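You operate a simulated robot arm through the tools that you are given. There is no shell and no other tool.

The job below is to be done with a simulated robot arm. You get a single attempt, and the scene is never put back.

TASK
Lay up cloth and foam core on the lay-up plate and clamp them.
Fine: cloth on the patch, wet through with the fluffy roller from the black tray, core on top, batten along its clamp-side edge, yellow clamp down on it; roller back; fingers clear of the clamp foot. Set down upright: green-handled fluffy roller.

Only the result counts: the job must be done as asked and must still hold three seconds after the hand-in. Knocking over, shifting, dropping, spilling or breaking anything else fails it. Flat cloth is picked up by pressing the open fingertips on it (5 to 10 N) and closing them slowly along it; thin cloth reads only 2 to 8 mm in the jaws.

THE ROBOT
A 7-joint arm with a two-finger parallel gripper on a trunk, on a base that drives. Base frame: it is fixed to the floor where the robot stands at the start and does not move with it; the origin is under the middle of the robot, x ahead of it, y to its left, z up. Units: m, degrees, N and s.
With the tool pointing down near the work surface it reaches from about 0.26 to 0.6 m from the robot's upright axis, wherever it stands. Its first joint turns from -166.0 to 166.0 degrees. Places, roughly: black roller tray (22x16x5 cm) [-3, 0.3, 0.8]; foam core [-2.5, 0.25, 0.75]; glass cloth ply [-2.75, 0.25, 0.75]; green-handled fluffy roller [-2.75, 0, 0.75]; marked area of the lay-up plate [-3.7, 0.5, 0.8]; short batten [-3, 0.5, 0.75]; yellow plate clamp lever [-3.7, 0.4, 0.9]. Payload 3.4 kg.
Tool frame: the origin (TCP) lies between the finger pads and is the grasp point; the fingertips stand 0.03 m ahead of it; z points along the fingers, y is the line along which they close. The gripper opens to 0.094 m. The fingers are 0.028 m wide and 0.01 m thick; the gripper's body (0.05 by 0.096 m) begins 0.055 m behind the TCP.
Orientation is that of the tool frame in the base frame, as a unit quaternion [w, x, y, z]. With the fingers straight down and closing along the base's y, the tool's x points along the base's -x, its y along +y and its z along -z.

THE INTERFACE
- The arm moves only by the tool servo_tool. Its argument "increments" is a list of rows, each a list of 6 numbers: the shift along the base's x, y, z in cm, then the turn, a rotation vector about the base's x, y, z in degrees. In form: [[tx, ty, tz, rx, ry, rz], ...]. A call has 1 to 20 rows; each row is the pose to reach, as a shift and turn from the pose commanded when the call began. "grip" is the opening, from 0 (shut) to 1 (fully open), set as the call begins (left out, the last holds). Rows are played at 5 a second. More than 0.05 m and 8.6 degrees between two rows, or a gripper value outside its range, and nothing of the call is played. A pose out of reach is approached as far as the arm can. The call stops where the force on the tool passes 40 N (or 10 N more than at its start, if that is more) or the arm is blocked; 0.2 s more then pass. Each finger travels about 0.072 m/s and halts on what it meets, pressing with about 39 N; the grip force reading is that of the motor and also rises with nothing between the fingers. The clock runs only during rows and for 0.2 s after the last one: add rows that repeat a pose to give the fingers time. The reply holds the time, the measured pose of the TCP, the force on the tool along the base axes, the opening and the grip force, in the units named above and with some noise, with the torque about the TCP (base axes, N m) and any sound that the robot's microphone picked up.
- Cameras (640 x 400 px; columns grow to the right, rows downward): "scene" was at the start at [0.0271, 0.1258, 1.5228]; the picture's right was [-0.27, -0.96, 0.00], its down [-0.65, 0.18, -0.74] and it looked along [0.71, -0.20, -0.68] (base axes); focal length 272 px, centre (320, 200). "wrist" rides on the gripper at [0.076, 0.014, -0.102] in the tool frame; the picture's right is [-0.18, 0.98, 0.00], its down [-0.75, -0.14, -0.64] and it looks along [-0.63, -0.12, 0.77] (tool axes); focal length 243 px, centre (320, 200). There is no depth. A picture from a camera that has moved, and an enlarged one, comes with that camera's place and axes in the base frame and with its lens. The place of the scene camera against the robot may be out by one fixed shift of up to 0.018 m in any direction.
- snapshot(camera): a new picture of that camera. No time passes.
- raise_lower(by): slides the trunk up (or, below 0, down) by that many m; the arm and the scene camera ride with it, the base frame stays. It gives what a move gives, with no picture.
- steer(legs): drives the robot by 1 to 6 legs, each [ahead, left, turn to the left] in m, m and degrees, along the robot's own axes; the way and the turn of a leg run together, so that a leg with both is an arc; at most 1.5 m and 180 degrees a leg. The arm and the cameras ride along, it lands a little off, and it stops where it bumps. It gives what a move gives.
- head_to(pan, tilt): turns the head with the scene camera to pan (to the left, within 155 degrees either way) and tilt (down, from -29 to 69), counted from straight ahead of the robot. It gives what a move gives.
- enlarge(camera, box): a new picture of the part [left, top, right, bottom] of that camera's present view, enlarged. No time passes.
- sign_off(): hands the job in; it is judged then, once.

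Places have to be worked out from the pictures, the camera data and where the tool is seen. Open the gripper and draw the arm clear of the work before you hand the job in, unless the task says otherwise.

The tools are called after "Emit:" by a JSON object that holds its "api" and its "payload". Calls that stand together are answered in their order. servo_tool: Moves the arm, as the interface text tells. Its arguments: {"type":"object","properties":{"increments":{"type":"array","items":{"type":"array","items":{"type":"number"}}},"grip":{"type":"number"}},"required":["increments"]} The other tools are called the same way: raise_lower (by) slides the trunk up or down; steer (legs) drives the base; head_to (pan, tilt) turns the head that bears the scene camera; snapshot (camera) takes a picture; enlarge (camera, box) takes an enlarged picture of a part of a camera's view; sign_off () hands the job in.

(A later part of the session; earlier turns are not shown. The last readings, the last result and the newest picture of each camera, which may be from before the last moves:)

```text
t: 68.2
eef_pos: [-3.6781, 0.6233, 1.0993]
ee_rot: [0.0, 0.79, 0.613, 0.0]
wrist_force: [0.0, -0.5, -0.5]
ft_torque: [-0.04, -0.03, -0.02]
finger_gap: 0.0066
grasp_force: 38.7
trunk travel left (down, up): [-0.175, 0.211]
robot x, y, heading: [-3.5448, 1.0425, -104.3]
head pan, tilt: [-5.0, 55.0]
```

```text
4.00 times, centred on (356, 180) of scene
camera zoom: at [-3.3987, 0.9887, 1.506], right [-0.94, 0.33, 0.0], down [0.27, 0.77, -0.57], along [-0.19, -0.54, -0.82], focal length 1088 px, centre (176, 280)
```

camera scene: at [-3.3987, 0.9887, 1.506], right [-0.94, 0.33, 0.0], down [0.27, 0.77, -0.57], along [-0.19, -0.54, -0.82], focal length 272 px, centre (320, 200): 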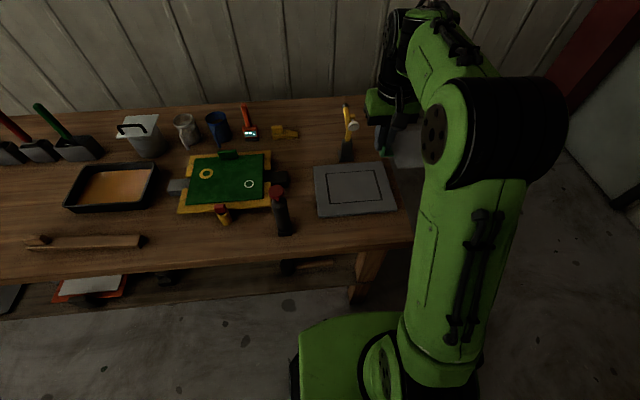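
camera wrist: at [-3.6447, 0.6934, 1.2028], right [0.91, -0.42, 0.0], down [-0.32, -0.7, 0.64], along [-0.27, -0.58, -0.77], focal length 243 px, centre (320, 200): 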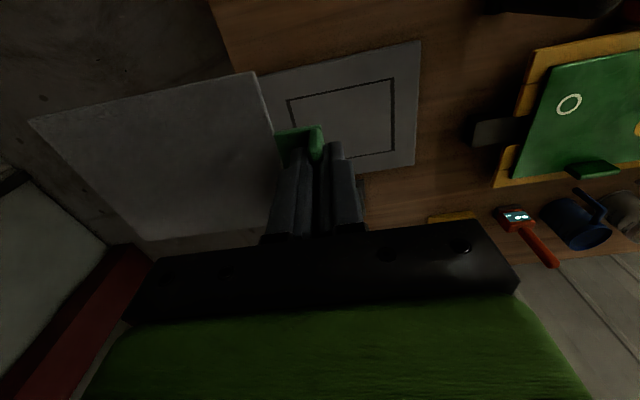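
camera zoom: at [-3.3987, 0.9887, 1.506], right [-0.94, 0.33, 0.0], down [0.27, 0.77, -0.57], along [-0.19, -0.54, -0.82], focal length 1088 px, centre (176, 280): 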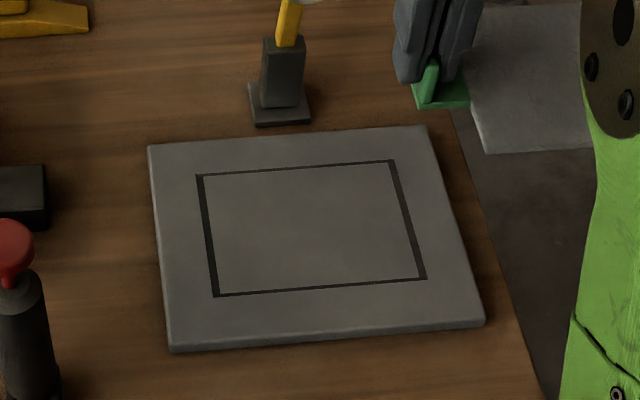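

The patch centre comes out at about (-3.680, 0.521) with the plate turned to -103.5°, so the tool should go to about (-3.588, 0.503). I'll move over it and stop a few cm above the plate to check.

Emit:
{"api": "servo_tool", "payload": {"increments": [[2.3, -3, 0, 0, 0, 0.2], [4.5, -6, 0, 0, 0, 0.4], [6.8, -9, 0, 0, 0, 0.6], [9.05, -12.03, 0, 0, 0, 0.8], [9.05, -12.03, -4.5, 0, 0, 0.8], [9.05, -12.03, -9, 0, 0, 0.8], [9.05, -12.03, -13.5, 0, 0, 0.8], [9.05, -12.03, -18, 0, 0, 0.8], [9.05, -12.03, -20.2, 0, 0, 0.8], [9.05, -12.03, -20.2, 0, 0, 0.8]]}}

Emit:
{"api": "snapshot", "payload": {"camera": "wrist"}}

Emit:
{"api": "snapshot", "payload": {"camera": "scene"}}

Emit:
{"api": "enlarge", "payload": {"camera": "scene", "box": [300, 130, 412, 230]}}

```text
t: 70.4
eef_pos: [-3.5874, 0.5034, 0.8956]
ee_rot: [0.0, 0.786, 0.619, 0.001]
wrist_force: [0.8, 0.2, -0.4]
ft_torque: [-0.02, -0.02, -0.03]
finger_gap: 0.0067
grasp_force: 39.0
trunk travel left (down, up): [-0.175, 0.211]
robot x, y, heading: [-3.5458, 1.0395, -104.4]
head pan, tilt: [-5.0, 55.0]
```

```text
taken
camera wrist: at [-3.5549, 0.574, 0.9995], right [0.91, -0.41, 0.0], down [-0.31, -0.7, 0.64], along [-0.26, -0.59, -0.77], focal length 243 px, centre (320, 200)
```

wrist: 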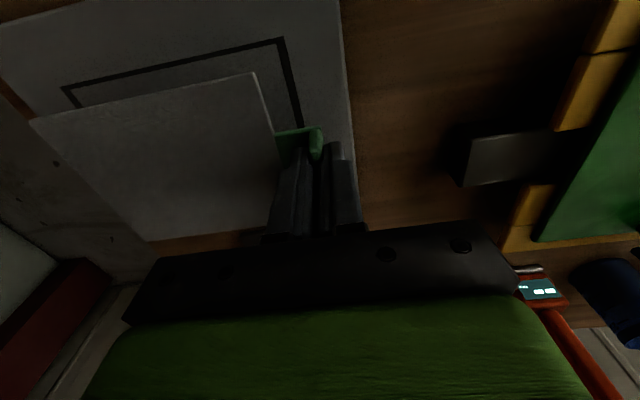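

```text
taken
camera scene: at [-3.3987, 0.9886, 1.506], right [-0.94, 0.33, 0.0], down [0.27, 0.77, -0.57], along [-0.19, -0.54, -0.82], focal length 272 px, centre (320, 200)
```

scene: 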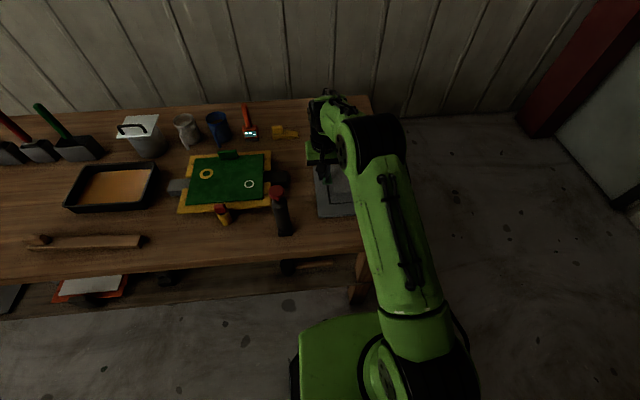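

```text
4.00 times, centred on (356, 180) of scene
camera zoom: at [-3.3987, 0.9886, 1.506], right [-0.94, 0.33, 0.0], down [0.27, 0.77, -0.57], along [-0.19, -0.54, -0.82], focal length 1088 px, centre (176, 280)
```

zoom: 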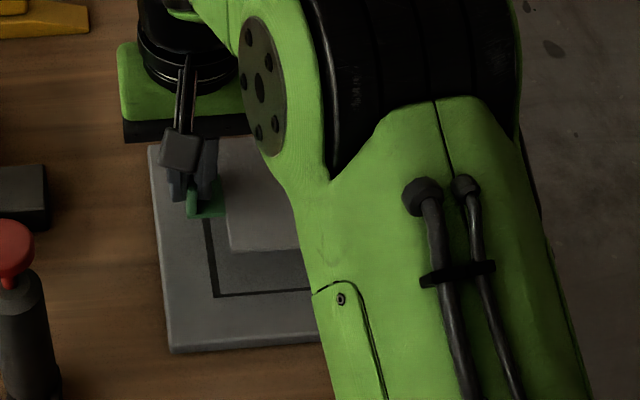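

Two wrist views now agree: plate top z≈0.813 and patch centre (-3.680, 0.525). I'll shift 3 mm and lower most of the way, then check.

Emit:
{"api": "servo_tool", "payload": {"increments": [[-0.05, 0.35, 0, 0, 0, 0], [-0.05, 0.35, -1.5, 0, 0, 0], [-0.05, 0.35, -3, 0, 0, 0], [-0.05, 0.35, -3, 0, 0, 0]]}}

Emit:
{"api": "snapshot", "payload": {"camera": "wrist"}}

Emit:
{"api": "enlarge", "payload": {"camera": "scene", "box": [320, 150, 390, 220]}}

```text
t: 71.4
eef_pos: [-3.5869, 0.507, 0.8677]
ee_rot: [0.0, 0.785, 0.62, 0.001]
wrist_force: [-0.2, -0.7, -0.5]
ft_torque: [-0.04, -0.03, 0.02]
finger_gap: 0.0068
grasp_force: 38.5
trunk travel left (down, up): [-0.175, 0.211]
robot x, y, heading: [-3.547, 1.0387, -104.4]
head pan, tilt: [-5.0, 55.0]
```

```text
taken
camera wrist: at [-3.5554, 0.5772, 0.9703], right [0.91, -0.41, 0.0], down [-0.31, -0.7, 0.64], along [-0.26, -0.59, -0.77], focal length 243 px, centre (320, 200)
```

wrist: 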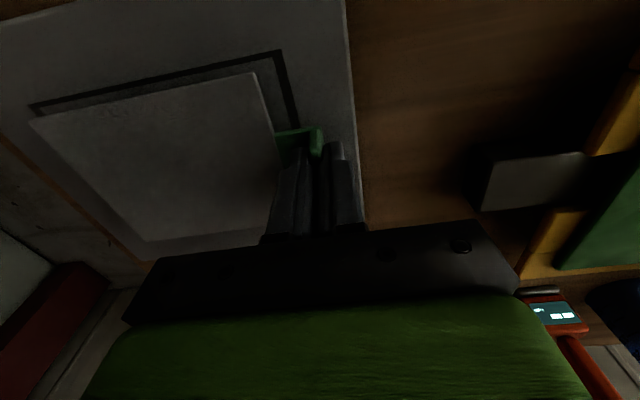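

```text
5.71 times, centred on (355, 185) of scene
camera zoom: at [-3.3987, 0.9886, 1.506], right [-0.94, 0.33, 0.0], down [0.27, 0.77, -0.57], along [-0.19, -0.54, -0.82], focal length 1554 px, centre (120, 286)
```

zoom: 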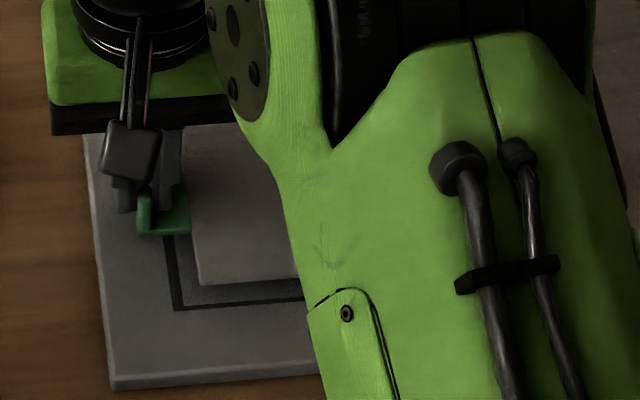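

Projecting to contact height, the cloth would sit about 3 mm too far right. I'll correct that and lower in small steps, watching the force.

Emit:
{"api": "servo_tool", "payload": {"increments": [[0.28, -0.05, 0, 0, 0, 0], [0.28, -0.05, -0.4, 0, 0, 0], [0.28, -0.05, -0.7, 0, 0, 0], [0.28, -0.05, -0.7, 0, 0, 0]]}}

Emit:
{"api": "snapshot", "payload": {"camera": "wrist"}}

```text
t: 72.4
eef_pos: [-3.5849, 0.5069, 0.8606]
ee_rot: [0.0, 0.785, 0.619, 0.0]
wrist_force: [-0.5, 0.1, -0.8]
ft_torque: [-0.01, -0.02, -0.06]
finger_gap: 0.0066
grasp_force: 39.3
trunk travel left (down, up): [-0.175, 0.211]
robot x, y, heading: [-3.548, 1.0445, -104.7]
head pan, tilt: [-5.0, 55.0]
```

```text
taken
camera wrist: at [-3.5528, 0.5768, 0.9635], right [0.91, -0.41, 0.0], down [-0.31, -0.7, 0.64], along [-0.26, -0.59, -0.77], focal length 243 px, centre (320, 200)
```

wrist: 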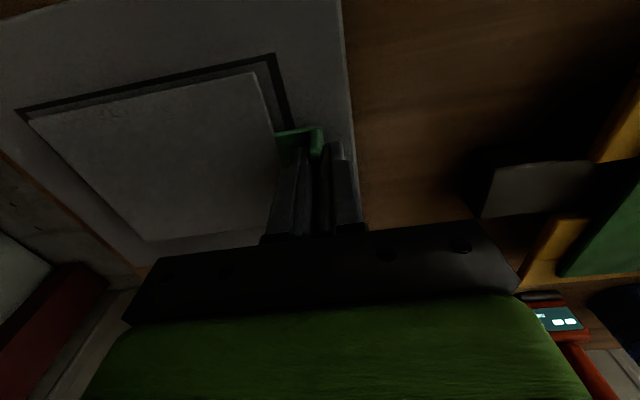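

No contact yet, and the cloth sits well inside the frame. I'll keep lowering in 2 mm steps.

Emit:
{"api": "servo_tool", "payload": {"increments": [[0, 0, -0.2, 0, 0, 0], [0, 0, -0.4, 0, 0, 0], [0, 0, -0.4, 0, 0, 0]]}}

Emit:
{"api": "servo_tool", "payload": {"increments": [[0, 0, -0.2, 0, 0, 0], [0, 0, -0.2, 0, 0, 0]]}}

Emit:
{"api": "snapshot", "payload": {"camera": "wrist"}}

```text
t: 73.2
eef_pos: [-3.5853, 0.506, 0.8573]
ee_rot: [0.001, 0.785, 0.619, 0.0]
wrist_force: [-0.2, 0.0, -0.3]
ft_torque: [-0.02, -0.04, -0.01]
finger_gap: 0.0064
grasp_force: 38.5
trunk travel left (down, up): [-0.175, 0.211]
robot x, y, heading: [-3.5436, 1.04, -104.4]
head pan, tilt: [-5.0, 55.0]
```

```text
t: 73.8
eef_pos: [-3.5847, 0.5058, 0.855]
ee_rot: [0.0, 0.786, 0.618, 0.001]
wrist_force: [0.3, 0.5, -0.5]
ft_torque: [-0.01, -0.04, -0.02]
finger_gap: 0.0067
grasp_force: 38.9
trunk travel left (down, up): [-0.175, 0.211]
robot x, y, heading: [-3.5429, 1.0391, -104.4]
head pan, tilt: [-5.0, 55.0]
```

```text
taken
camera wrist: at [-3.553, 0.5765, 0.9578], right [0.91, -0.41, 0.0], down [-0.31, -0.7, 0.64], along [-0.26, -0.59, -0.77], focal length 243 px, centre (320, 200)
```

wrist: 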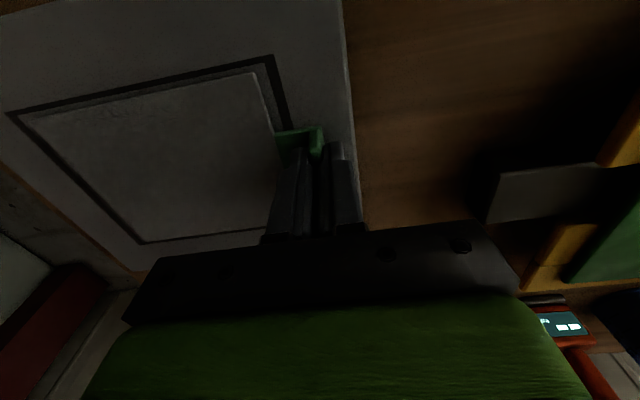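

It's almost down, with margins of about 11 mm left, 6 mm right, 7 mm near and 3 mm far. I'll nudge 2-3 mm left and nearer, then set it down.

Emit:
{"api": "servo_tool", "payload": {"increments": [[0.25, 0.15, 0.1, 0, 0, 0], [0.25, 0.15, -0.2, 0, 0, 0], [0.25, 0.15, -0.4, 0, 0, 0], [0.25, 0.15, -0.4, 0, 0, 0]]}}

Emit:
{"api": "snapshot", "payload": {"camera": "wrist"}}

```text
t: 74.8
eef_pos: [-3.5818, 0.5074, 0.854]
ee_rot: [0.003, 0.785, 0.619, -0.003]
wrist_force: [0.1, -2.5, 23.9]
ft_torque: [0.49, 0.08, 0.01]
finger_gap: 0.0068
grasp_force: 38.9
trunk travel left (down, up): [-0.175, 0.211]
robot x, y, heading: [-3.5412, 1.0407, -104.5]
head pan, tilt: [-5.0, 55.0]
```

```text
taken
camera wrist: at [-3.5501, 0.5788, 0.9563], right [0.91, -0.41, 0.0], down [-0.31, -0.7, 0.65], along [-0.26, -0.59, -0.76], focal length 243 px, centre (320, 200)
```

wrist: 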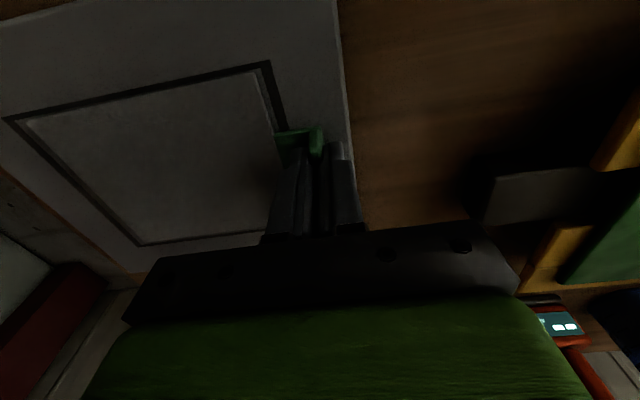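

The cloth is down, reading 24 N. I'll ease off the pressure, open, and lift away.

Emit:
{"api": "servo_tool", "payload": {"increments": [[0, 0, 0.2, 0, 0, 0], [0, 0, 0.2, 0, 0, 0]]}}

Emit:
{"api": "servo_tool", "payload": {"increments": [[0, 0, 0, 0, 0, 0], [0, 0, 0, 0, 0, 0], [0, 0, 0, 0, 0, 0]], "grip": 0.4}}

Emit:
{"api": "servo_tool", "payload": {"increments": [[0, 0, 2, 0, 0, 0], [0, 0, 5, 0, 0, 0], [0, 0, 9, 0, 0, 0], [0, 0, 13, 0, 0, 0], [0, 0, 17, 0, 0, 0], [2, 5, 20, 0, 0, 0], [3, 9, 22, 0, 0, 0], [3, 9, 22, 0, 0, 0]]}}

Emit:
{"api": "snapshot", "payload": {"camera": "wrist"}}

Emit:
{"api": "snapshot", "payload": {"camera": "scene"}}

```text
t: 75.4
eef_pos: [-3.5836, 0.507, 0.8534]
ee_rot: [0.0, 0.785, 0.619, -0.001]
wrist_force: [1.4, -5.5, 16.4]
ft_torque: [-0.32, 0.12, 0.05]
finger_gap: 0.0067
grasp_force: 39.3
trunk travel left (down, up): [-0.175, 0.211]
robot x, y, heading: [-3.5452, 1.0394, -104.4]
head pan, tilt: [-5.0, 55.0]
```

```text
t: 76.2
eef_pos: [-3.5831, 0.5075, 0.8533]
ee_rot: [0.0, 0.786, 0.619, -0.001]
wrist_force: [-0.7, -0.4, -0.5]
ft_torque: [-0.02, 0.0, -0.01]
finger_gap: 0.0375
grasp_force: 0.0
trunk travel left (down, up): [-0.175, 0.211]
robot x, y, heading: [-3.5429, 1.0395, -104.3]
head pan, tilt: [-5.0, 55.0]
```

```text
refused: row 6 steps farther than a row can; nothing moved
```

```text
taken
camera wrist: at [-3.5505, 0.5783, 0.956], right [0.91, -0.41, 0.0], down [-0.31, -0.7, 0.64], along [-0.26, -0.59, -0.77], focal length 243 px, centre (320, 200)
```

wrist: 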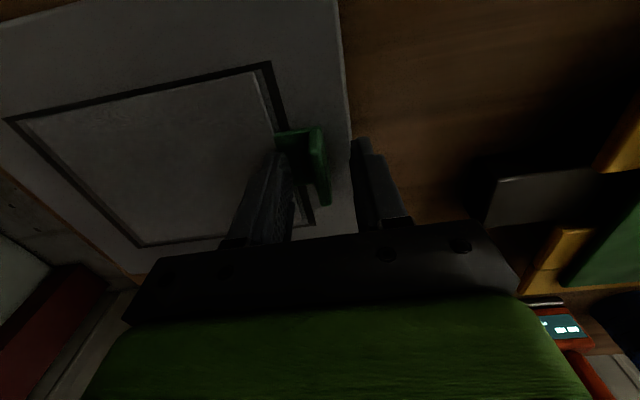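

```text
taken
camera scene: at [-3.3986, 0.9888, 1.506], right [-0.94, 0.33, 0.0], down [0.27, 0.77, -0.57], along [-0.19, -0.54, -0.82], focal length 272 px, centre (320, 200)
```

scene: 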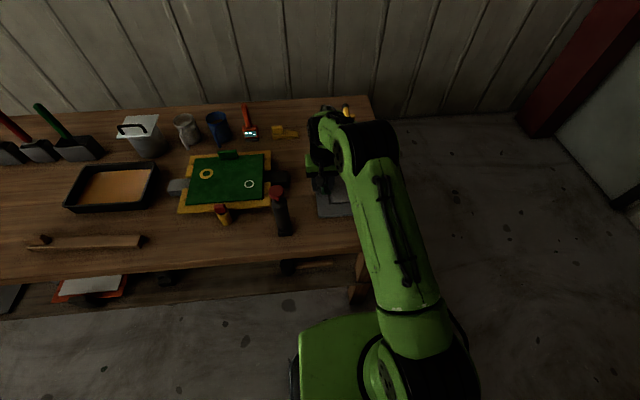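

The cloth is released, but my lift was refused because one row was too long. I'll lift straight up in valid steps and look at the placed cloth.

Emit:
{"api": "servo_tool", "payload": {"increments": [[0, 0, 2, 0, 0, 0], [0, 0, 5, 0, 0, 0], [0, 0, 9, 0, 0, 0], [0, 0, 13, 0, 0, 0], [0, 0, 17, 0, 0, 0], [1, 3, 20, 0, 0, 0], [2, 6, 22, 0, 0, 0], [3, 9, 24, 0, 0, 0], [3, 9, 24, 0, 0, 0]]}}

Emit:
{"api": "snapshot", "payload": {"camera": "wrist"}}

Emit:
{"api": "enlarge", "payload": {"camera": "wrist", "box": [120, 60, 340, 240]}}

Emit:
{"api": "enlarge", "payload": {"camera": "scene", "box": [300, 130, 412, 230]}}

```text
t: 78.2
eef_pos: [-3.5537, 0.5976, 1.0922]
ee_rot: [0.0, 0.785, 0.619, 0.001]
wrist_force: [-0.3, 1.3, -0.4]
ft_torque: [-0.01, 0.01, -0.01]
finger_gap: 0.0375
grasp_force: 0.1
trunk travel left (down, up): [-0.175, 0.211]
robot x, y, heading: [-3.5397, 1.0431, -104.1]
head pan, tilt: [-5.0, 55.0]
```

```text
taken
camera wrist: at [-3.5204, 0.6678, 1.1955], right [0.91, -0.41, 0.0], down [-0.31, -0.7, 0.64], along [-0.26, -0.59, -0.77], focal length 243 px, centre (320, 200)
```

wrist: 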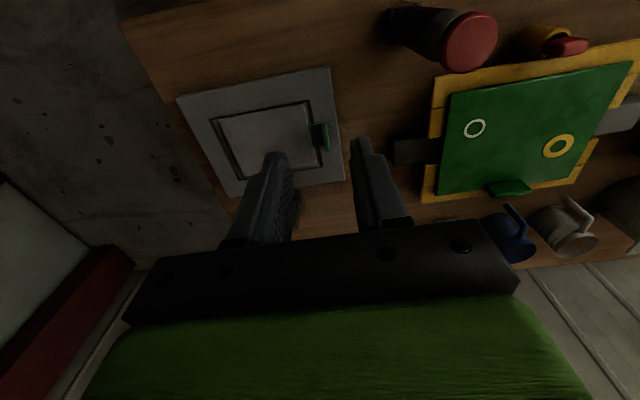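

```text
2.22 times, centred on (230, 150) of wrist
camera zoom: at [-3.5204, 0.6678, 1.1955], right [0.91, -0.41, 0.0], down [-0.31, -0.7, 0.64], along [-0.26, -0.59, -0.77], focal length 539 px, centre (520, 311)
```

zoom: 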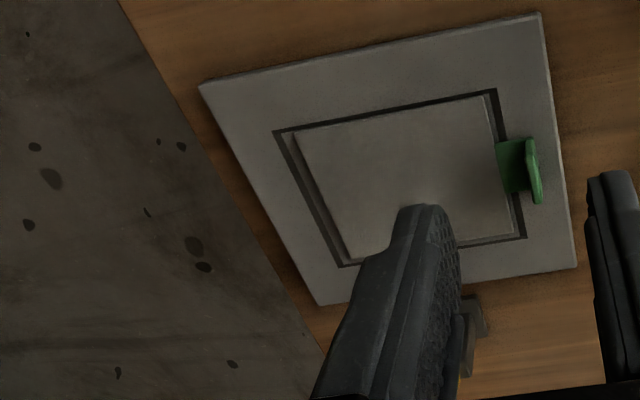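

```text
4.00 times, centred on (356, 180) of scene
camera zoom: at [-3.3988, 0.9876, 1.506], right [-0.94, 0.33, 0.0], down [0.27, 0.77, -0.57], along [-0.19, -0.54, -0.82], focal length 1088 px, centre (176, 280)
```

zoom: 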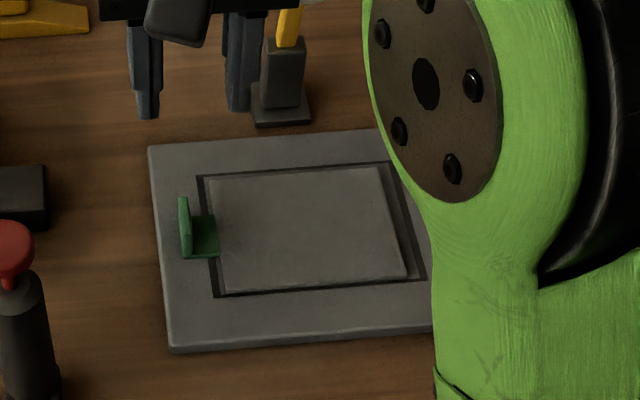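

The cloth lies inside the patch frame. Next is the green roller: its handle should be near (-2.84, 0.07), with its top around z=1.01. I'll drive left along the bench to face it.

Emit:
{"api": "steer", "payload": {"legs": [[0.005, 0.915, 0.8]]}}

Emit:
{"api": "head_to", "payload": {"pan": -10, "tilt": 42}}

Emit:
{"api": "snapshot", "payload": {"camera": "scene"}}

Emit:
{"api": "snapshot", "payload": {"camera": "wrist"}}

```text
t: 83.0
eef_pos: [-2.6689, 0.3692, 1.0928]
ee_rot: [0.0, 0.784, 0.621, 0.0]
wrist_force: [0.4, -0.1, -0.1]
ft_torque: [0.0, 0.01, -0.01]
finger_gap: 0.0377
grasp_force: 0.2
trunk travel left (down, up): [-0.175, 0.211]
robot x, y, heading: [-2.663, 0.8131, -104.0]
head pan, tilt: [-5.0, 55.0]
```

```text
t: 83.8
eef_pos: [-2.6685, 0.369, 1.0927]
ee_rot: [0.0, 0.784, 0.62, 0.0]
wrist_force: [0.4, -0.1, -0.2]
ft_torque: [0.01, -0.02, 0.01]
finger_gap: 0.0375
grasp_force: 0.1
trunk travel left (down, up): [-0.175, 0.211]
robot x, y, heading: [-2.6602, 0.8153, -104.0]
head pan, tilt: [-10.0, 42.0]
```

```text
taken
camera scene: at [-2.526, 0.7525, 1.5237], right [-0.91, 0.41, 0.0], down [0.27, 0.61, -0.74], along [-0.3, -0.68, -0.67], focal length 272 px, centre (320, 200)
```

scene: 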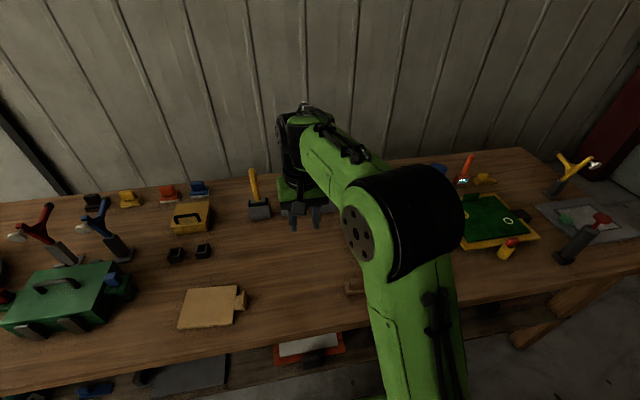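

```text
taken
camera wrist: at [-2.6364, 0.4401, 1.1956], right [0.91, -0.41, 0.0], down [-0.31, -0.7, 0.64], along [-0.26, -0.59, -0.77], focal length 243 px, centre (320, 200)
```

wrist: 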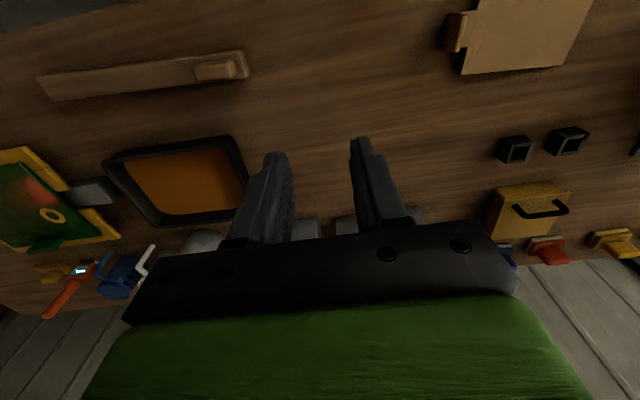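

The arm blocks the rollers from the scene camera. I'll swing the tool to the right and take clear looks at both the rollers and the clamp's side profile.

Emit:
{"api": "servo_tool", "payload": {"increments": [[-4, 1, 2, 0, 0, 0], [-8, 2, 4, 0, 0, 0], [-12, 3, 6, 0, 0, 0], [-16, 5, 8, 0, 0, 0], [-20, 7, 10, 0, 0, 0], [-24, 9, 10, 0, 0, 0], [-27, 12, 10, 0, 0, 0], [-27, 12, 10, 0, 0, 0]], "grip": 1}}

Emit:
{"api": "snapshot", "payload": {"camera": "scene"}}

Emit:
{"api": "enlarge", "payload": {"camera": "scene", "box": [230, 130, 370, 230]}}

Emit:
{"api": "enlarge", "payload": {"camera": "scene", "box": [520, 130, 640, 220]}}

Emit:
{"api": "snapshot", "payload": {"camera": "wrist"}}

```text
t: 85.6
eef_pos: [-2.9387, 0.4902, 1.1907]
ee_rot: [0.0, 0.784, 0.62, 0.0]
wrist_force: [0.0, -0.6, -0.5]
ft_torque: [0.02, -0.02, -0.01]
finger_gap: 0.094
grasp_force: 0.0
trunk travel left (down, up): [-0.175, 0.211]
robot x, y, heading: [-2.6642, 0.8117, -104.3]
head pan, tilt: [-10.0, 42.0]
```

```text
taken
camera scene: at [-2.5258, 0.7518, 1.5237], right [-0.91, 0.41, 0.0], down [0.27, 0.61, -0.74], along [-0.3, -0.68, -0.67], focal length 272 px, centre (320, 200)
```

scene: 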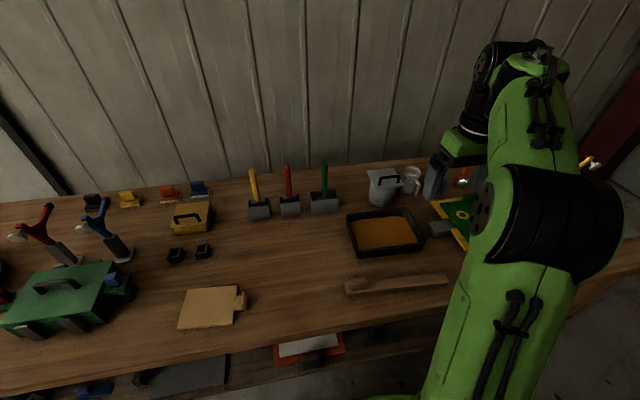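

```text
4.00 times, centred on (300, 180) of scene
camera zoom: at [-2.5258, 0.7518, 1.5237], right [-0.91, 0.41, 0.0], down [0.27, 0.61, -0.74], along [-0.3, -0.68, -0.67], focal length 1088 px, centre (400, 280)
```

zoom: 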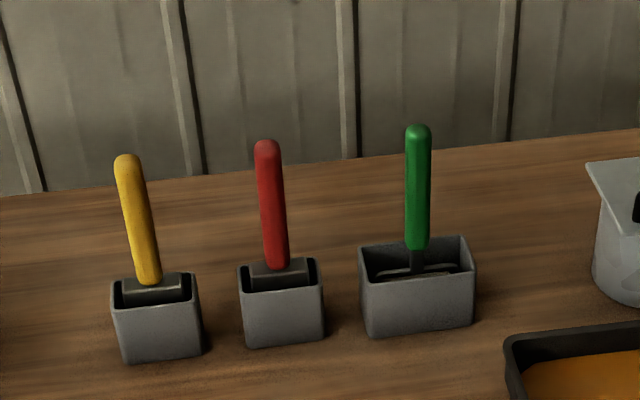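

```text
4.44 times, centred on (580, 175) of scene
camera zoom: at [-2.5258, 0.7518, 1.5237], right [-0.91, 0.41, 0.0], down [0.27, 0.61, -0.74], along [-0.3, -0.68, -0.67], focal length 1208 px, centre (-836, 311)
```

zoom: 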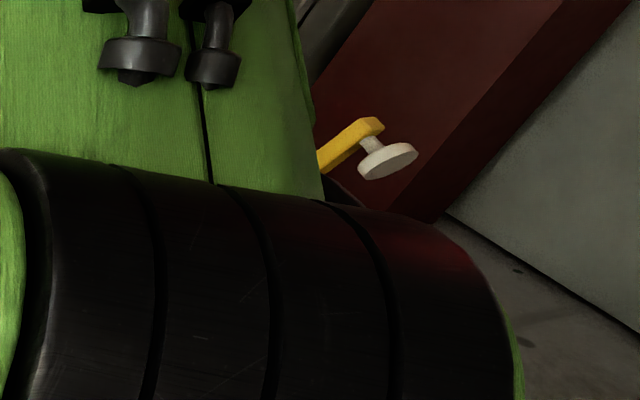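

```text
taken
camera wrist: at [-2.9064, 0.5599, 1.2945], right [0.91, -0.4, 0.0], down [-0.31, -0.7, 0.64], along [-0.26, -0.59, -0.77], focal length 243 px, centre (320, 200)
```

wrist: 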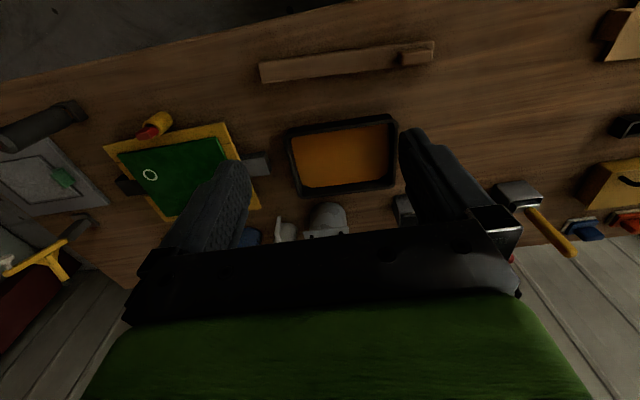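

The green roller stands in an open grey box, with its handle at about (-2.852, 0.076) spanning z 0.88 to 1.01. I'll bring the open gripper to just short of it, above the handle top, and check by wrist camera.

Emit:
{"api": "servo_tool", "payload": {"increments": [[2, -4, 0, 0, 0, 0], [4, -8, -1, 0, 0, 0], [6, -12, -2.5, 0, 0, 0], [8, -16, -4, 0, 0, 0], [10.12, -20, -5.5, 0, 0, 0], [10.12, -24, -7.5, 0, 0, 0], [10.12, -28, -9, 0, 0, 0], [10.12, -32, -10.5, 0, 0, 0], [10.12, -35.6, -12, 0, 0, 0], [10.12, -35.6, -12, 0, 0, 0]]}}

Emit:
{"api": "snapshot", "payload": {"camera": "wrist"}}

Emit:
{"api": "enlarge", "payload": {"camera": "scene", "box": [230, 110, 390, 230]}}

```text
t: 86.6
eef_pos: [-2.8501, 0.3194, 1.146]
ee_rot: [0.003, 0.778, 0.628, -0.008]
wrist_force: [-9.8, -23.4, -34.4]
ft_torque: [0.34, -0.1, 0.0]
finger_gap: 0.0942
grasp_force: 0.0
out of reach, approached as far as the arm can: row 5
trunk travel left (down, up): [-0.175, 0.211]
robot x, y, heading: [-2.6586, 0.812, -104.2]
head pan, tilt: [-10.0, 42.0]
stopped in row 5: the force on the tool passed its limit at 155 N (the readings are from after the stop); the commanded pose is now the measured one
```

```text
taken
camera wrist: at [-2.818, 0.3925, 1.248], right [0.92, -0.39, 0.0], down [-0.29, -0.7, 0.66], along [-0.26, -0.6, -0.76], focal length 243 px, centre (320, 200)
```

wrist: 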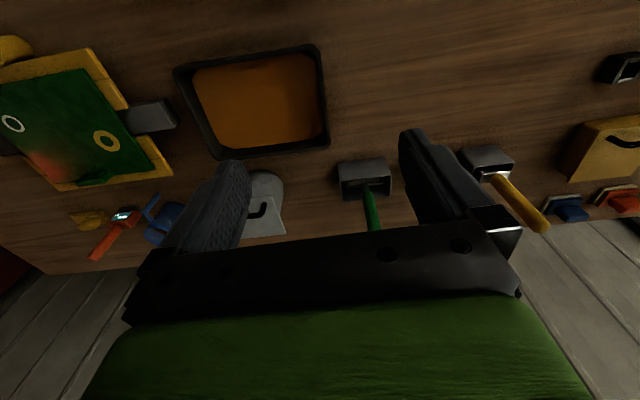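

```text
3.33 times, centred on (310, 170) of scene
camera zoom: at [-2.5254, 0.7519, 1.5237], right [-0.91, 0.41, 0.0], down [0.27, 0.61, -0.74], along [-0.3, -0.68, -0.67], focal length 906 px, centre (353, 300)
```

zoom: 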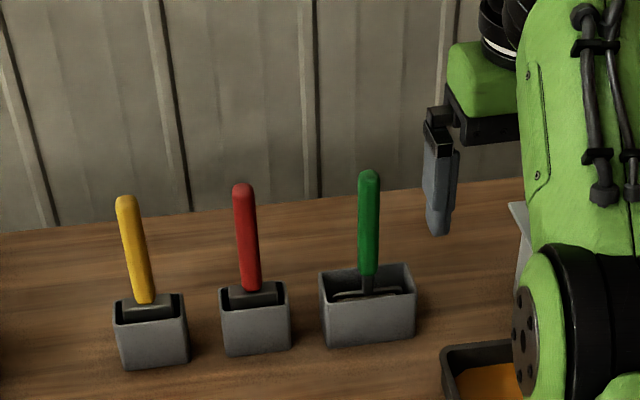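

The arm ran out of reach at this height, since its shoulder is low, and there's leftover force. I'll back off a little, then raise the trunk to gain reach at handle height.

Emit:
{"api": "servo_tool", "payload": {"increments": [[0, 2, -1, 0, 0, 0], [0, 5, -2, 0, 0, 0], [0, 8, -2, 0, 0, 0], [0, 8, -2, 0, 0, 0]]}}

Emit:
{"api": "raise_lower", "payload": {"by": 0.2}}

Emit:
{"api": "snapshot", "payload": {"camera": "wrist"}}

Emit:
{"api": "snapshot", "payload": {"camera": "scene"}}

```text
t: 87.6
eef_pos: [-2.8501, 0.4024, 1.125]
ee_rot: [0.002, 0.779, 0.627, -0.006]
wrist_force: [0.1, -0.3, 0.2]
ft_torque: [0.0, -0.02, 0.02]
finger_gap: 0.094
grasp_force: 0.1
trunk travel left (down, up): [-0.175, 0.211]
robot x, y, heading: [-2.6609, 0.8114, -103.9]
head pan, tilt: [-10.0, 42.0]
```

```text
t: 89.8
eef_pos: [-2.8493, 0.4026, 1.3269]
ee_rot: [0.003, 0.778, 0.628, -0.005]
wrist_force: [-0.1, -0.5, -1.0]
ft_torque: [0.03, 0.0, 0.01]
finger_gap: 0.094
grasp_force: 0.1
trunk travel left (down, up): [-0.375, 0.011]
robot x, y, heading: [-2.6617, 0.81, -104.1]
head pan, tilt: [-10.0, 42.0]
```

```text
taken
camera wrist: at [-2.8181, 0.475, 1.4282], right [0.92, -0.39, 0.0], down [-0.29, -0.7, 0.65], along [-0.25, -0.6, -0.76], focal length 243 px, centre (320, 200)
```

wrist: 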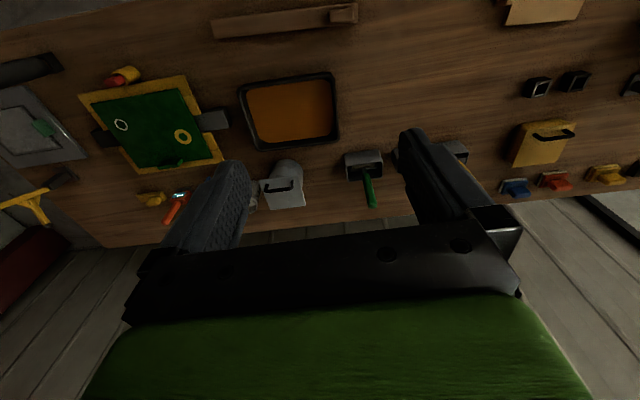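

```text
taken
camera scene: at [-2.5261, 0.7526, 1.7239], right [-0.91, 0.41, 0.0], down [0.27, 0.61, -0.74], along [-0.3, -0.68, -0.67], focal length 272 px, centre (320, 200)
```

scene: 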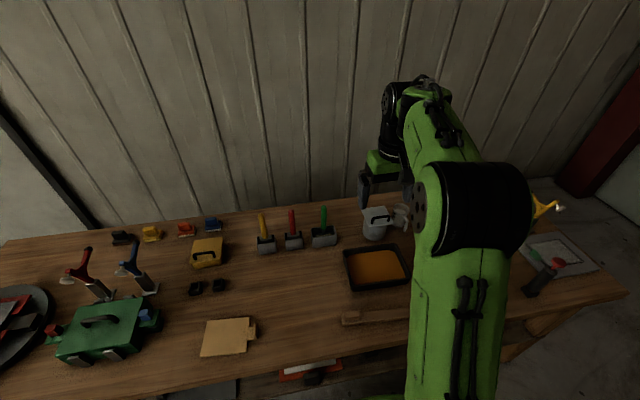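

The trunk is up. I'll enlarge the wrist view of the green roller to refine the handle location.

Emit:
{"api": "enlarge", "payload": {"camera": "wrist", "box": [310, 130, 430, 230]}}

Emit:
{"api": "enlarge", "payload": {"camera": "scene", "box": [270, 190, 370, 260]}}

```text
4.00 times, centred on (370, 180) of wrist
camera zoom: at [-2.8181, 0.475, 1.4282], right [0.92, -0.39, 0.0], down [-0.29, -0.7, 0.65], along [-0.25, -0.6, -0.76], focal length 970 px, centre (120, 280)
```

zoom: 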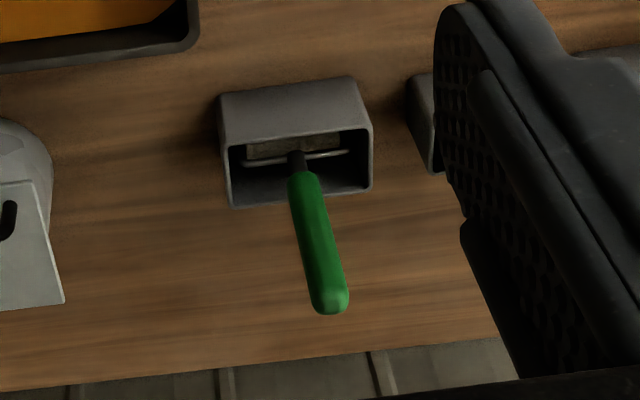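

```text
5.71 times, centred on (320, 225) of scene
camera zoom: at [-2.5261, 0.7526, 1.7239], right [-0.91, 0.41, 0.0], down [0.27, 0.61, -0.74], along [-0.3, -0.68, -0.67], focal length 1554 px, centre (320, 57)
```

zoom: 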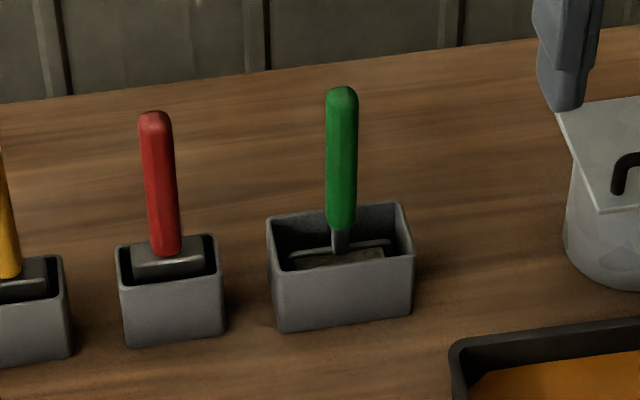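

The handle is at about (-2.853, 0.081). I'll tilt the tool roughly 35° so the fingers point ahead and down, then lower to a pre-grasp point 10 cm short of the handle.

Emit:
{"api": "servo_tool", "payload": {"increments": [[0, 0, -4, -6.8, 1.7, -0.3], [0, 0, -8, -13.6, 3.4, -0.6], [0.3, -2, -12, -20.4, 5.1, -0.9], [0.6, -4, -16, -27.2, 6.8, -1.3], [1, -7, -19.5, -34, 8.5, -1.3], [1.3, -11, -22.3, -34, 8.5, -1.3], [1.6, -15, -25, -34, 8.5, -1.3], [2, -19, -28, -34, 8.5, -1.3], [2, -22.4, -31, -34, 8.5, -1.3], [2, -22.4, -34.2, -34, 8.5, -1.3], [2, -22.4, -34.2, -34, 8.5, -1.3]], "grip": 0.7}}

Emit:
{"api": "snapshot", "payload": {"camera": "wrist"}}

Emit:
{"api": "enlarge", "payload": {"camera": "scene", "box": [270, 170, 430, 270]}}

```text
refused: row 8 steps farther than a row can; nothing moved
```

```text
taken
camera wrist: at [-2.8181, 0.475, 1.4282], right [0.92, -0.39, 0.0], down [-0.29, -0.7, 0.65], along [-0.25, -0.6, -0.76], focal length 243 px, centre (320, 200)
```

wrist: 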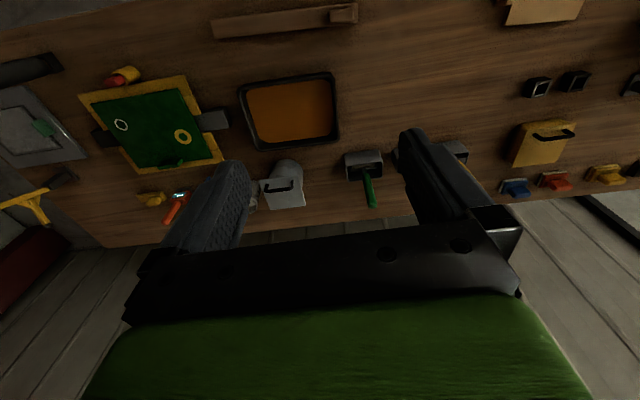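

```text
4.00 times, centred on (350, 220) of scene
camera zoom: at [-2.5261, 0.7526, 1.7239], right [-0.91, 0.41, 0.0], down [0.27, 0.61, -0.74], along [-0.3, -0.68, -0.67], focal length 1088 px, centre (200, 120)
```

zoom: 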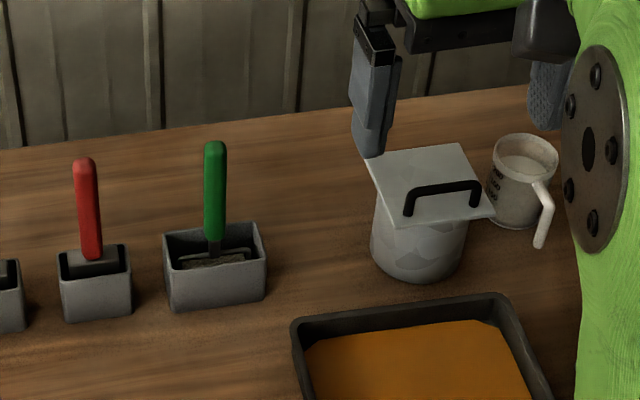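

A row was just over the step limit again, so I'll resend with steps of at most 4.5 cm.

Emit:
{"api": "servo_tool", "payload": {"increments": [[0, 0, -4, -6.8, 1.7, -0.3], [0, 0, -8, -13.6, 3.4, -0.6], [0.3, -2, -12, -20.4, 5.1, -0.9], [0.6, -4, -16, -27.2, 6.8, -1.3], [1, -7, -19, -34, 8.5, -1.3], [1.3, -10, -22, -34, 8.5, -1.3], [1.6, -13, -25, -34, 8.5, -1.3], [2, -16, -28, -34, 8.5, -1.3], [2, -19, -31, -34, 8.5, -1.3], [2, -22.4, -33.5, -34, 8.5, -1.3], [2, -22.4, -34.2, -34, 8.5, -1.3], [2, -22.4, -34.2, -34, 8.5, -1.3]], "grip": 0.7}}

Emit:
{"api": "snapshot", "payload": {"camera": "wrist"}}

Emit:
{"api": "enlarge", "payload": {"camera": "scene", "box": [270, 170, 430, 270]}}

```text
t: 92.4
eef_pos: [-2.8279, 0.178, 0.9826]
ee_rot: [0.183, 0.748, 0.589, -0.244]
wrist_force: [-0.3, 1.1, 0.9]
ft_torque: [0.0, 0.02, 0.0]
finger_gap: 0.0658
grasp_force: 0.1
trunk travel left (down, up): [-0.375, 0.011]
robot x, y, heading: [-2.659, 0.811, -104.0]
head pan, tilt: [-10.0, 42.0]
```

```text
taken
camera wrist: at [-2.7849, 0.2935, 1.0225], right [0.92, -0.38, 0.09], down [-0.18, -0.2, 0.96], along [-0.35, -0.9, -0.25], focal length 243 px, centre (320, 200)
```

wrist: 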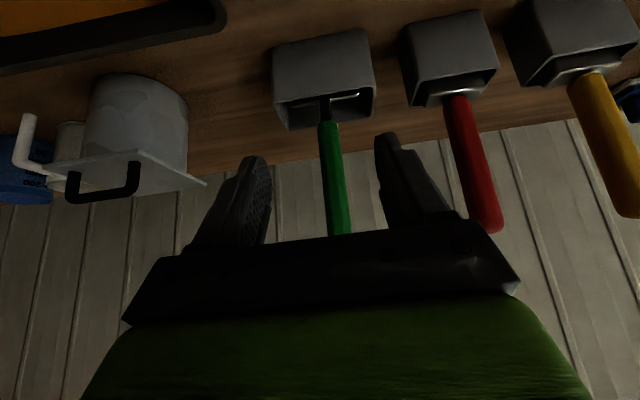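

```text
4.00 times, centred on (350, 220) of scene
camera zoom: at [-2.526, 0.752, 1.7235], right [-0.91, 0.41, 0.0], down [0.27, 0.61, -0.74], along [-0.3, -0.68, -0.67], focal length 1088 px, centre (200, 120)
```

zoom: 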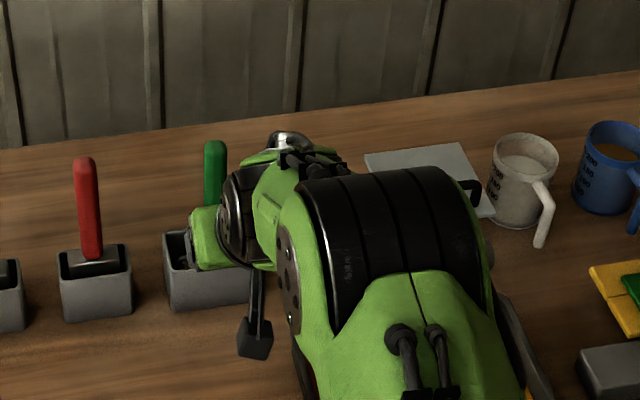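

The handle lies centred between the fingers, at about (-2.850, 0.081). I'll advance to it, grasping around z=0.955.

Emit:
{"api": "servo_tool", "payload": {"increments": [[-0.8, -3.3, -1.4, 0, 0, 0], [-1.5, -6.6, -2.8, 0, 0, 0], [-2.2, -9.7, -2.8, 0, 0, 0], [-2.2, -9.7, -2.8, 0, 0, 0]]}}

Emit:
{"api": "snapshot", "payload": {"camera": "wrist"}}

```text
t: 93.4
eef_pos: [-2.8491, 0.1275, 0.9648]
ee_rot: [0.182, 0.748, 0.589, -0.245]
wrist_force: [0.7, 0.2, -0.1]
ft_torque: [-0.02, -0.04, 0.0]
finger_gap: 0.0657
grasp_force: 0.1
out of reach, approached as far as the arm can: row 2, 3, 4
trunk travel left (down, up): [-0.375, 0.011]
robot x, y, heading: [-2.6591, 0.8127, -104.4]
head pan, tilt: [-10.0, 42.0]
```

```text
taken
camera wrist: at [-2.8049, 0.2422, 1.0045], right [0.92, -0.38, 0.09], down [-0.18, -0.2, 0.96], along [-0.35, -0.9, -0.26], focal length 243 px, centre (320, 200)
```

wrist: 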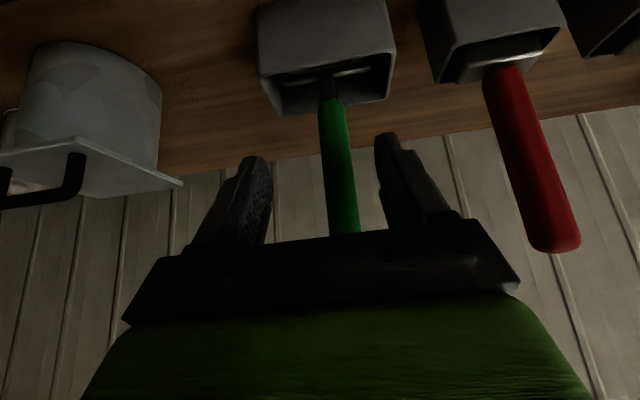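

The limits so far fit a shoulder near z=1.04 (before the trunk raise) with about 0.54 m to the wrist. So a flatter tool and a lower trunk give more reach here. I'll back off, pitch the tool to about 50°, go up, and then lower the trunk.

Emit:
{"api": "servo_tool", "payload": {"increments": [[0.8, 3.5, 0.5, 0, 0, 0], [1.6, 7, 1, 0, 0, 0], [2.4, 10, 3, -4.9, 1.2, 0], [2.4, 10, 7, -9.8, 2.4, 0], [2.4, 10, 11, -14.6, 3.6, 0], [2.4, 10, 15, -14.6, 3.6, 0], [2.4, 10, 19, -14.6, 3.6, 0], [2.4, 10, 23, -14.6, 3.6, 0], [2.4, 10, 23, -14.6, 3.6, 0]]}}

Emit:
{"api": "raise_lower", "payload": {"by": -0.22}}

Emit:
{"api": "snapshot", "payload": {"camera": "wrist"}}

```text
t: 95.4
eef_pos: [-2.8253, 0.2263, 1.1955]
ee_rot: [0.258, 0.711, 0.558, -0.341]
wrist_force: [-0.3, 0.0, 0.2]
ft_torque: [0.03, -0.02, 0.04]
finger_gap: 0.0657
grasp_force: 0.0
trunk travel left (down, up): [-0.375, 0.011]
robot x, y, heading: [-2.6605, 0.809, -104.3]
head pan, tilt: [-10.0, 42.0]
```

```text
t: 97.7
eef_pos: [-2.8248, 0.2273, 0.9765]
ee_rot: [0.259, 0.71, 0.559, -0.342]
wrist_force: [-0.2, 0.0, 0.0]
ft_torque: [-0.03, -0.02, 0.0]
finger_gap: 0.0659
grasp_force: 0.1
trunk travel left (down, up): [-0.155, 0.231]
robot x, y, heading: [-2.6607, 0.8131, -103.8]
head pan, tilt: [-10.0, 42.0]
```

```text
taken
camera wrist: at [-2.7796, 0.3479, 0.9823], right [0.93, -0.35, 0.13], down [-0.12, 0.05, 0.99], along [-0.36, -0.93, 0.0], focal length 243 px, centre (320, 200)
```

wrist: 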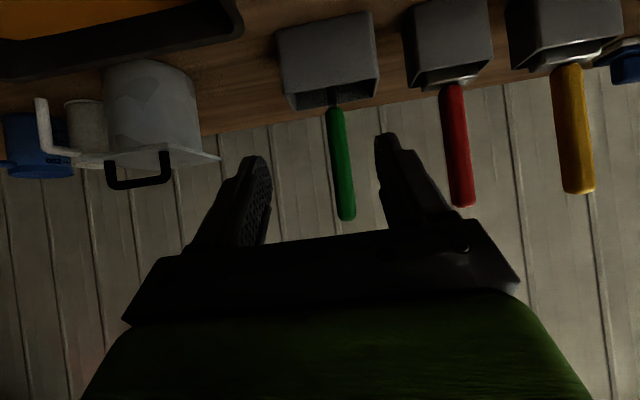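

The tool is well pitched now and the handle is in line. I'll creep the base 2 cm closer.

Emit:
{"api": "steer", "payload": {"legs": [[0.02, 0, 0]]}}

```text
t: 98.5
eef_pos: [-2.8307, 0.207, 0.9745]
ee_rot: [0.258, 0.71, 0.56, -0.34]
wrist_force: [0.5, 0.2, 0.1]
ft_torque: [0.01, 0.04, -0.03]
finger_gap: 0.0656
grasp_force: 0.0
trunk travel left (down, up): [-0.155, 0.231]
robot x, y, heading: [-2.6627, 0.7908, -103.9]
head pan, tilt: [-10.0, 42.0]
```

No bump. Now I'll advance to the handle.

Emit:
{"api": "servo_tool", "payload": {"increments": [[-0.8, -3.3, -0.7, 0, 0, 0], [-1.4, -6.6, -1.4, 0, 0, 0], [-1.9, -9.9, -2, 0, 0, 0], [-2.3, -12.6, -2, 0, 0, 0], [-2.3, -12.6, -2, 0, 0, 0]]}}

Emit:
{"api": "snapshot", "payload": {"camera": "wrist"}}

```text
t: 99.7
eef_pos: [-2.8532, 0.0832, 0.9571]
ee_rot: [0.258, 0.71, 0.559, -0.341]
wrist_force: [0.1, 0.5, 0.1]
ft_torque: [-0.01, -0.01, 0.01]
finger_gap: 0.0658
grasp_force: 0.1
trunk travel left (down, up): [-0.155, 0.231]
robot x, y, heading: [-2.6664, 0.7908, -104.3]
head pan, tilt: [-10.0, 42.0]
```

```text
taken
camera wrist: at [-2.8071, 0.2029, 0.9627], right [0.93, -0.35, 0.13], down [-0.12, 0.05, 0.99], along [-0.36, -0.93, 0.0], focal length 243 px, centre (320, 200)
```

wrist: 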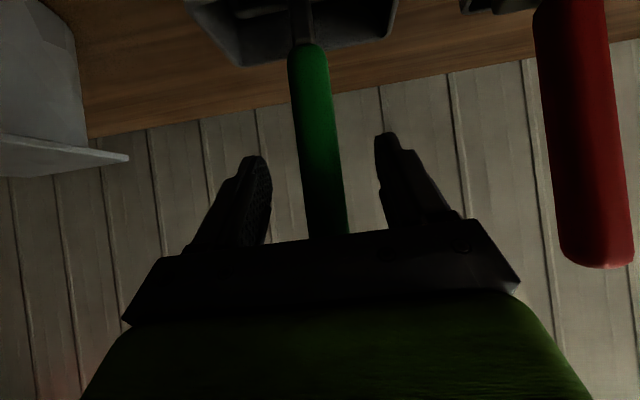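

The handle is laterally centred. I'll enlarge to judge whether it's deep enough between the pads.

Emit:
{"api": "enlarge", "payload": {"camera": "wrist", "box": [230, 20, 430, 245]}}

Emit:
{"api": "enlarge", "payload": {"camera": "scene", "box": [240, 120, 400, 240]}}

```text
1.78 times, centred on (330, 132) of wrist
camera zoom: at [-2.8071, 0.2029, 0.9627], right [0.93, -0.35, 0.13], down [-0.12, 0.05, 0.99], along [-0.36, -0.93, 0.0], focal length 431 px, centre (302, 320)
```

zoom: 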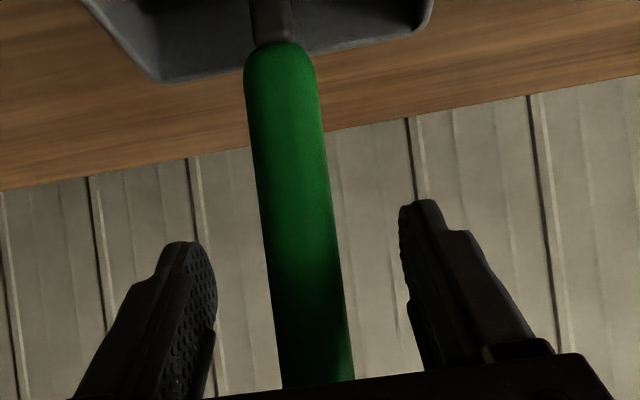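

```text
3.33 times, centred on (320, 180) of scene
camera zoom: at [-2.5308, 0.7337, 1.5039], right [-0.91, 0.41, 0.0], down [0.27, 0.61, -0.74], along [-0.3, -0.68, -0.67], focal length 906 px, centre (320, 267)
```

zoom: 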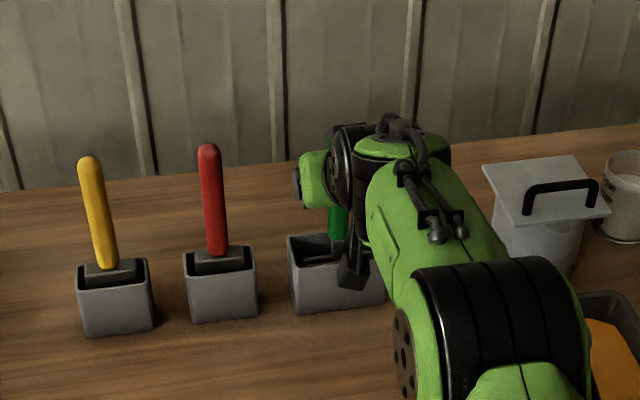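

The handle centre appears 5-7 mm beyond the TCP. I'll nudge forward a bit and close.

Emit:
{"api": "servo_tool", "payload": {"increments": [[-0.15, -0.6, 0, 0, 0, 0], [-0.15, -0.6, 0, 0, 0, 0]]}}

Emit:
{"api": "servo_tool", "payload": {"increments": [[0, 0, 0, 0, 0, 0], [0, 0, 0, 0, 0, 0], [0, 0, 0, 0, 0, 0], [0, 0, 0, 0, 0, 0]], "grip": 0}}

Emit:
{"api": "snapshot", "payload": {"camera": "wrist"}}

```text
t: 100.3
eef_pos: [-2.8537, 0.0755, 0.9564]
ee_rot: [0.259, 0.71, 0.559, -0.341]
wrist_force: [0.7, -0.2, -0.2]
ft_torque: [0.02, 0.02, 0.02]
finger_gap: 0.0656
grasp_force: 0.0
trunk travel left (down, up): [-0.155, 0.231]
robot x, y, heading: [-2.6653, 0.7913, -104.3]
head pan, tilt: [-10.0, 42.0]
```

```text
t: 101.3
eef_pos: [-2.8526, 0.0764, 0.9564]
ee_rot: [0.259, 0.71, 0.559, -0.342]
wrist_force: [0.5, 1.3, 1.6]
ft_torque: [-0.03, -0.17, -0.01]
finger_gap: 0.0255
grasp_force: 39.3
trunk travel left (down, up): [-0.155, 0.231]
robot x, y, heading: [-2.6646, 0.7921, -104.1]
head pan, tilt: [-10.0, 42.0]
```

```text
taken
camera wrist: at [-2.8083, 0.1965, 0.9625], right [0.93, -0.35, 0.13], down [-0.12, 0.05, 0.99], along [-0.36, -0.93, 0.0], focal length 243 px, centre (320, 200)
```

wrist: 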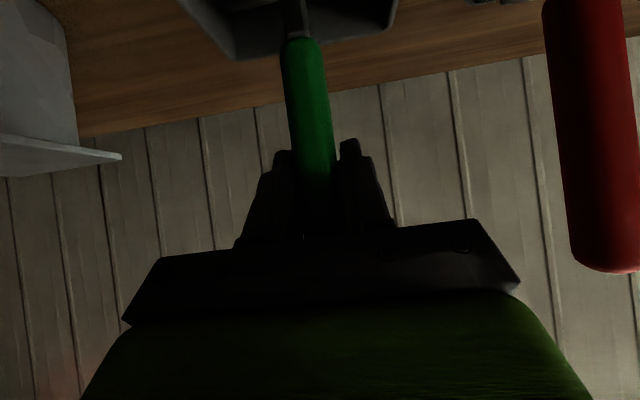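

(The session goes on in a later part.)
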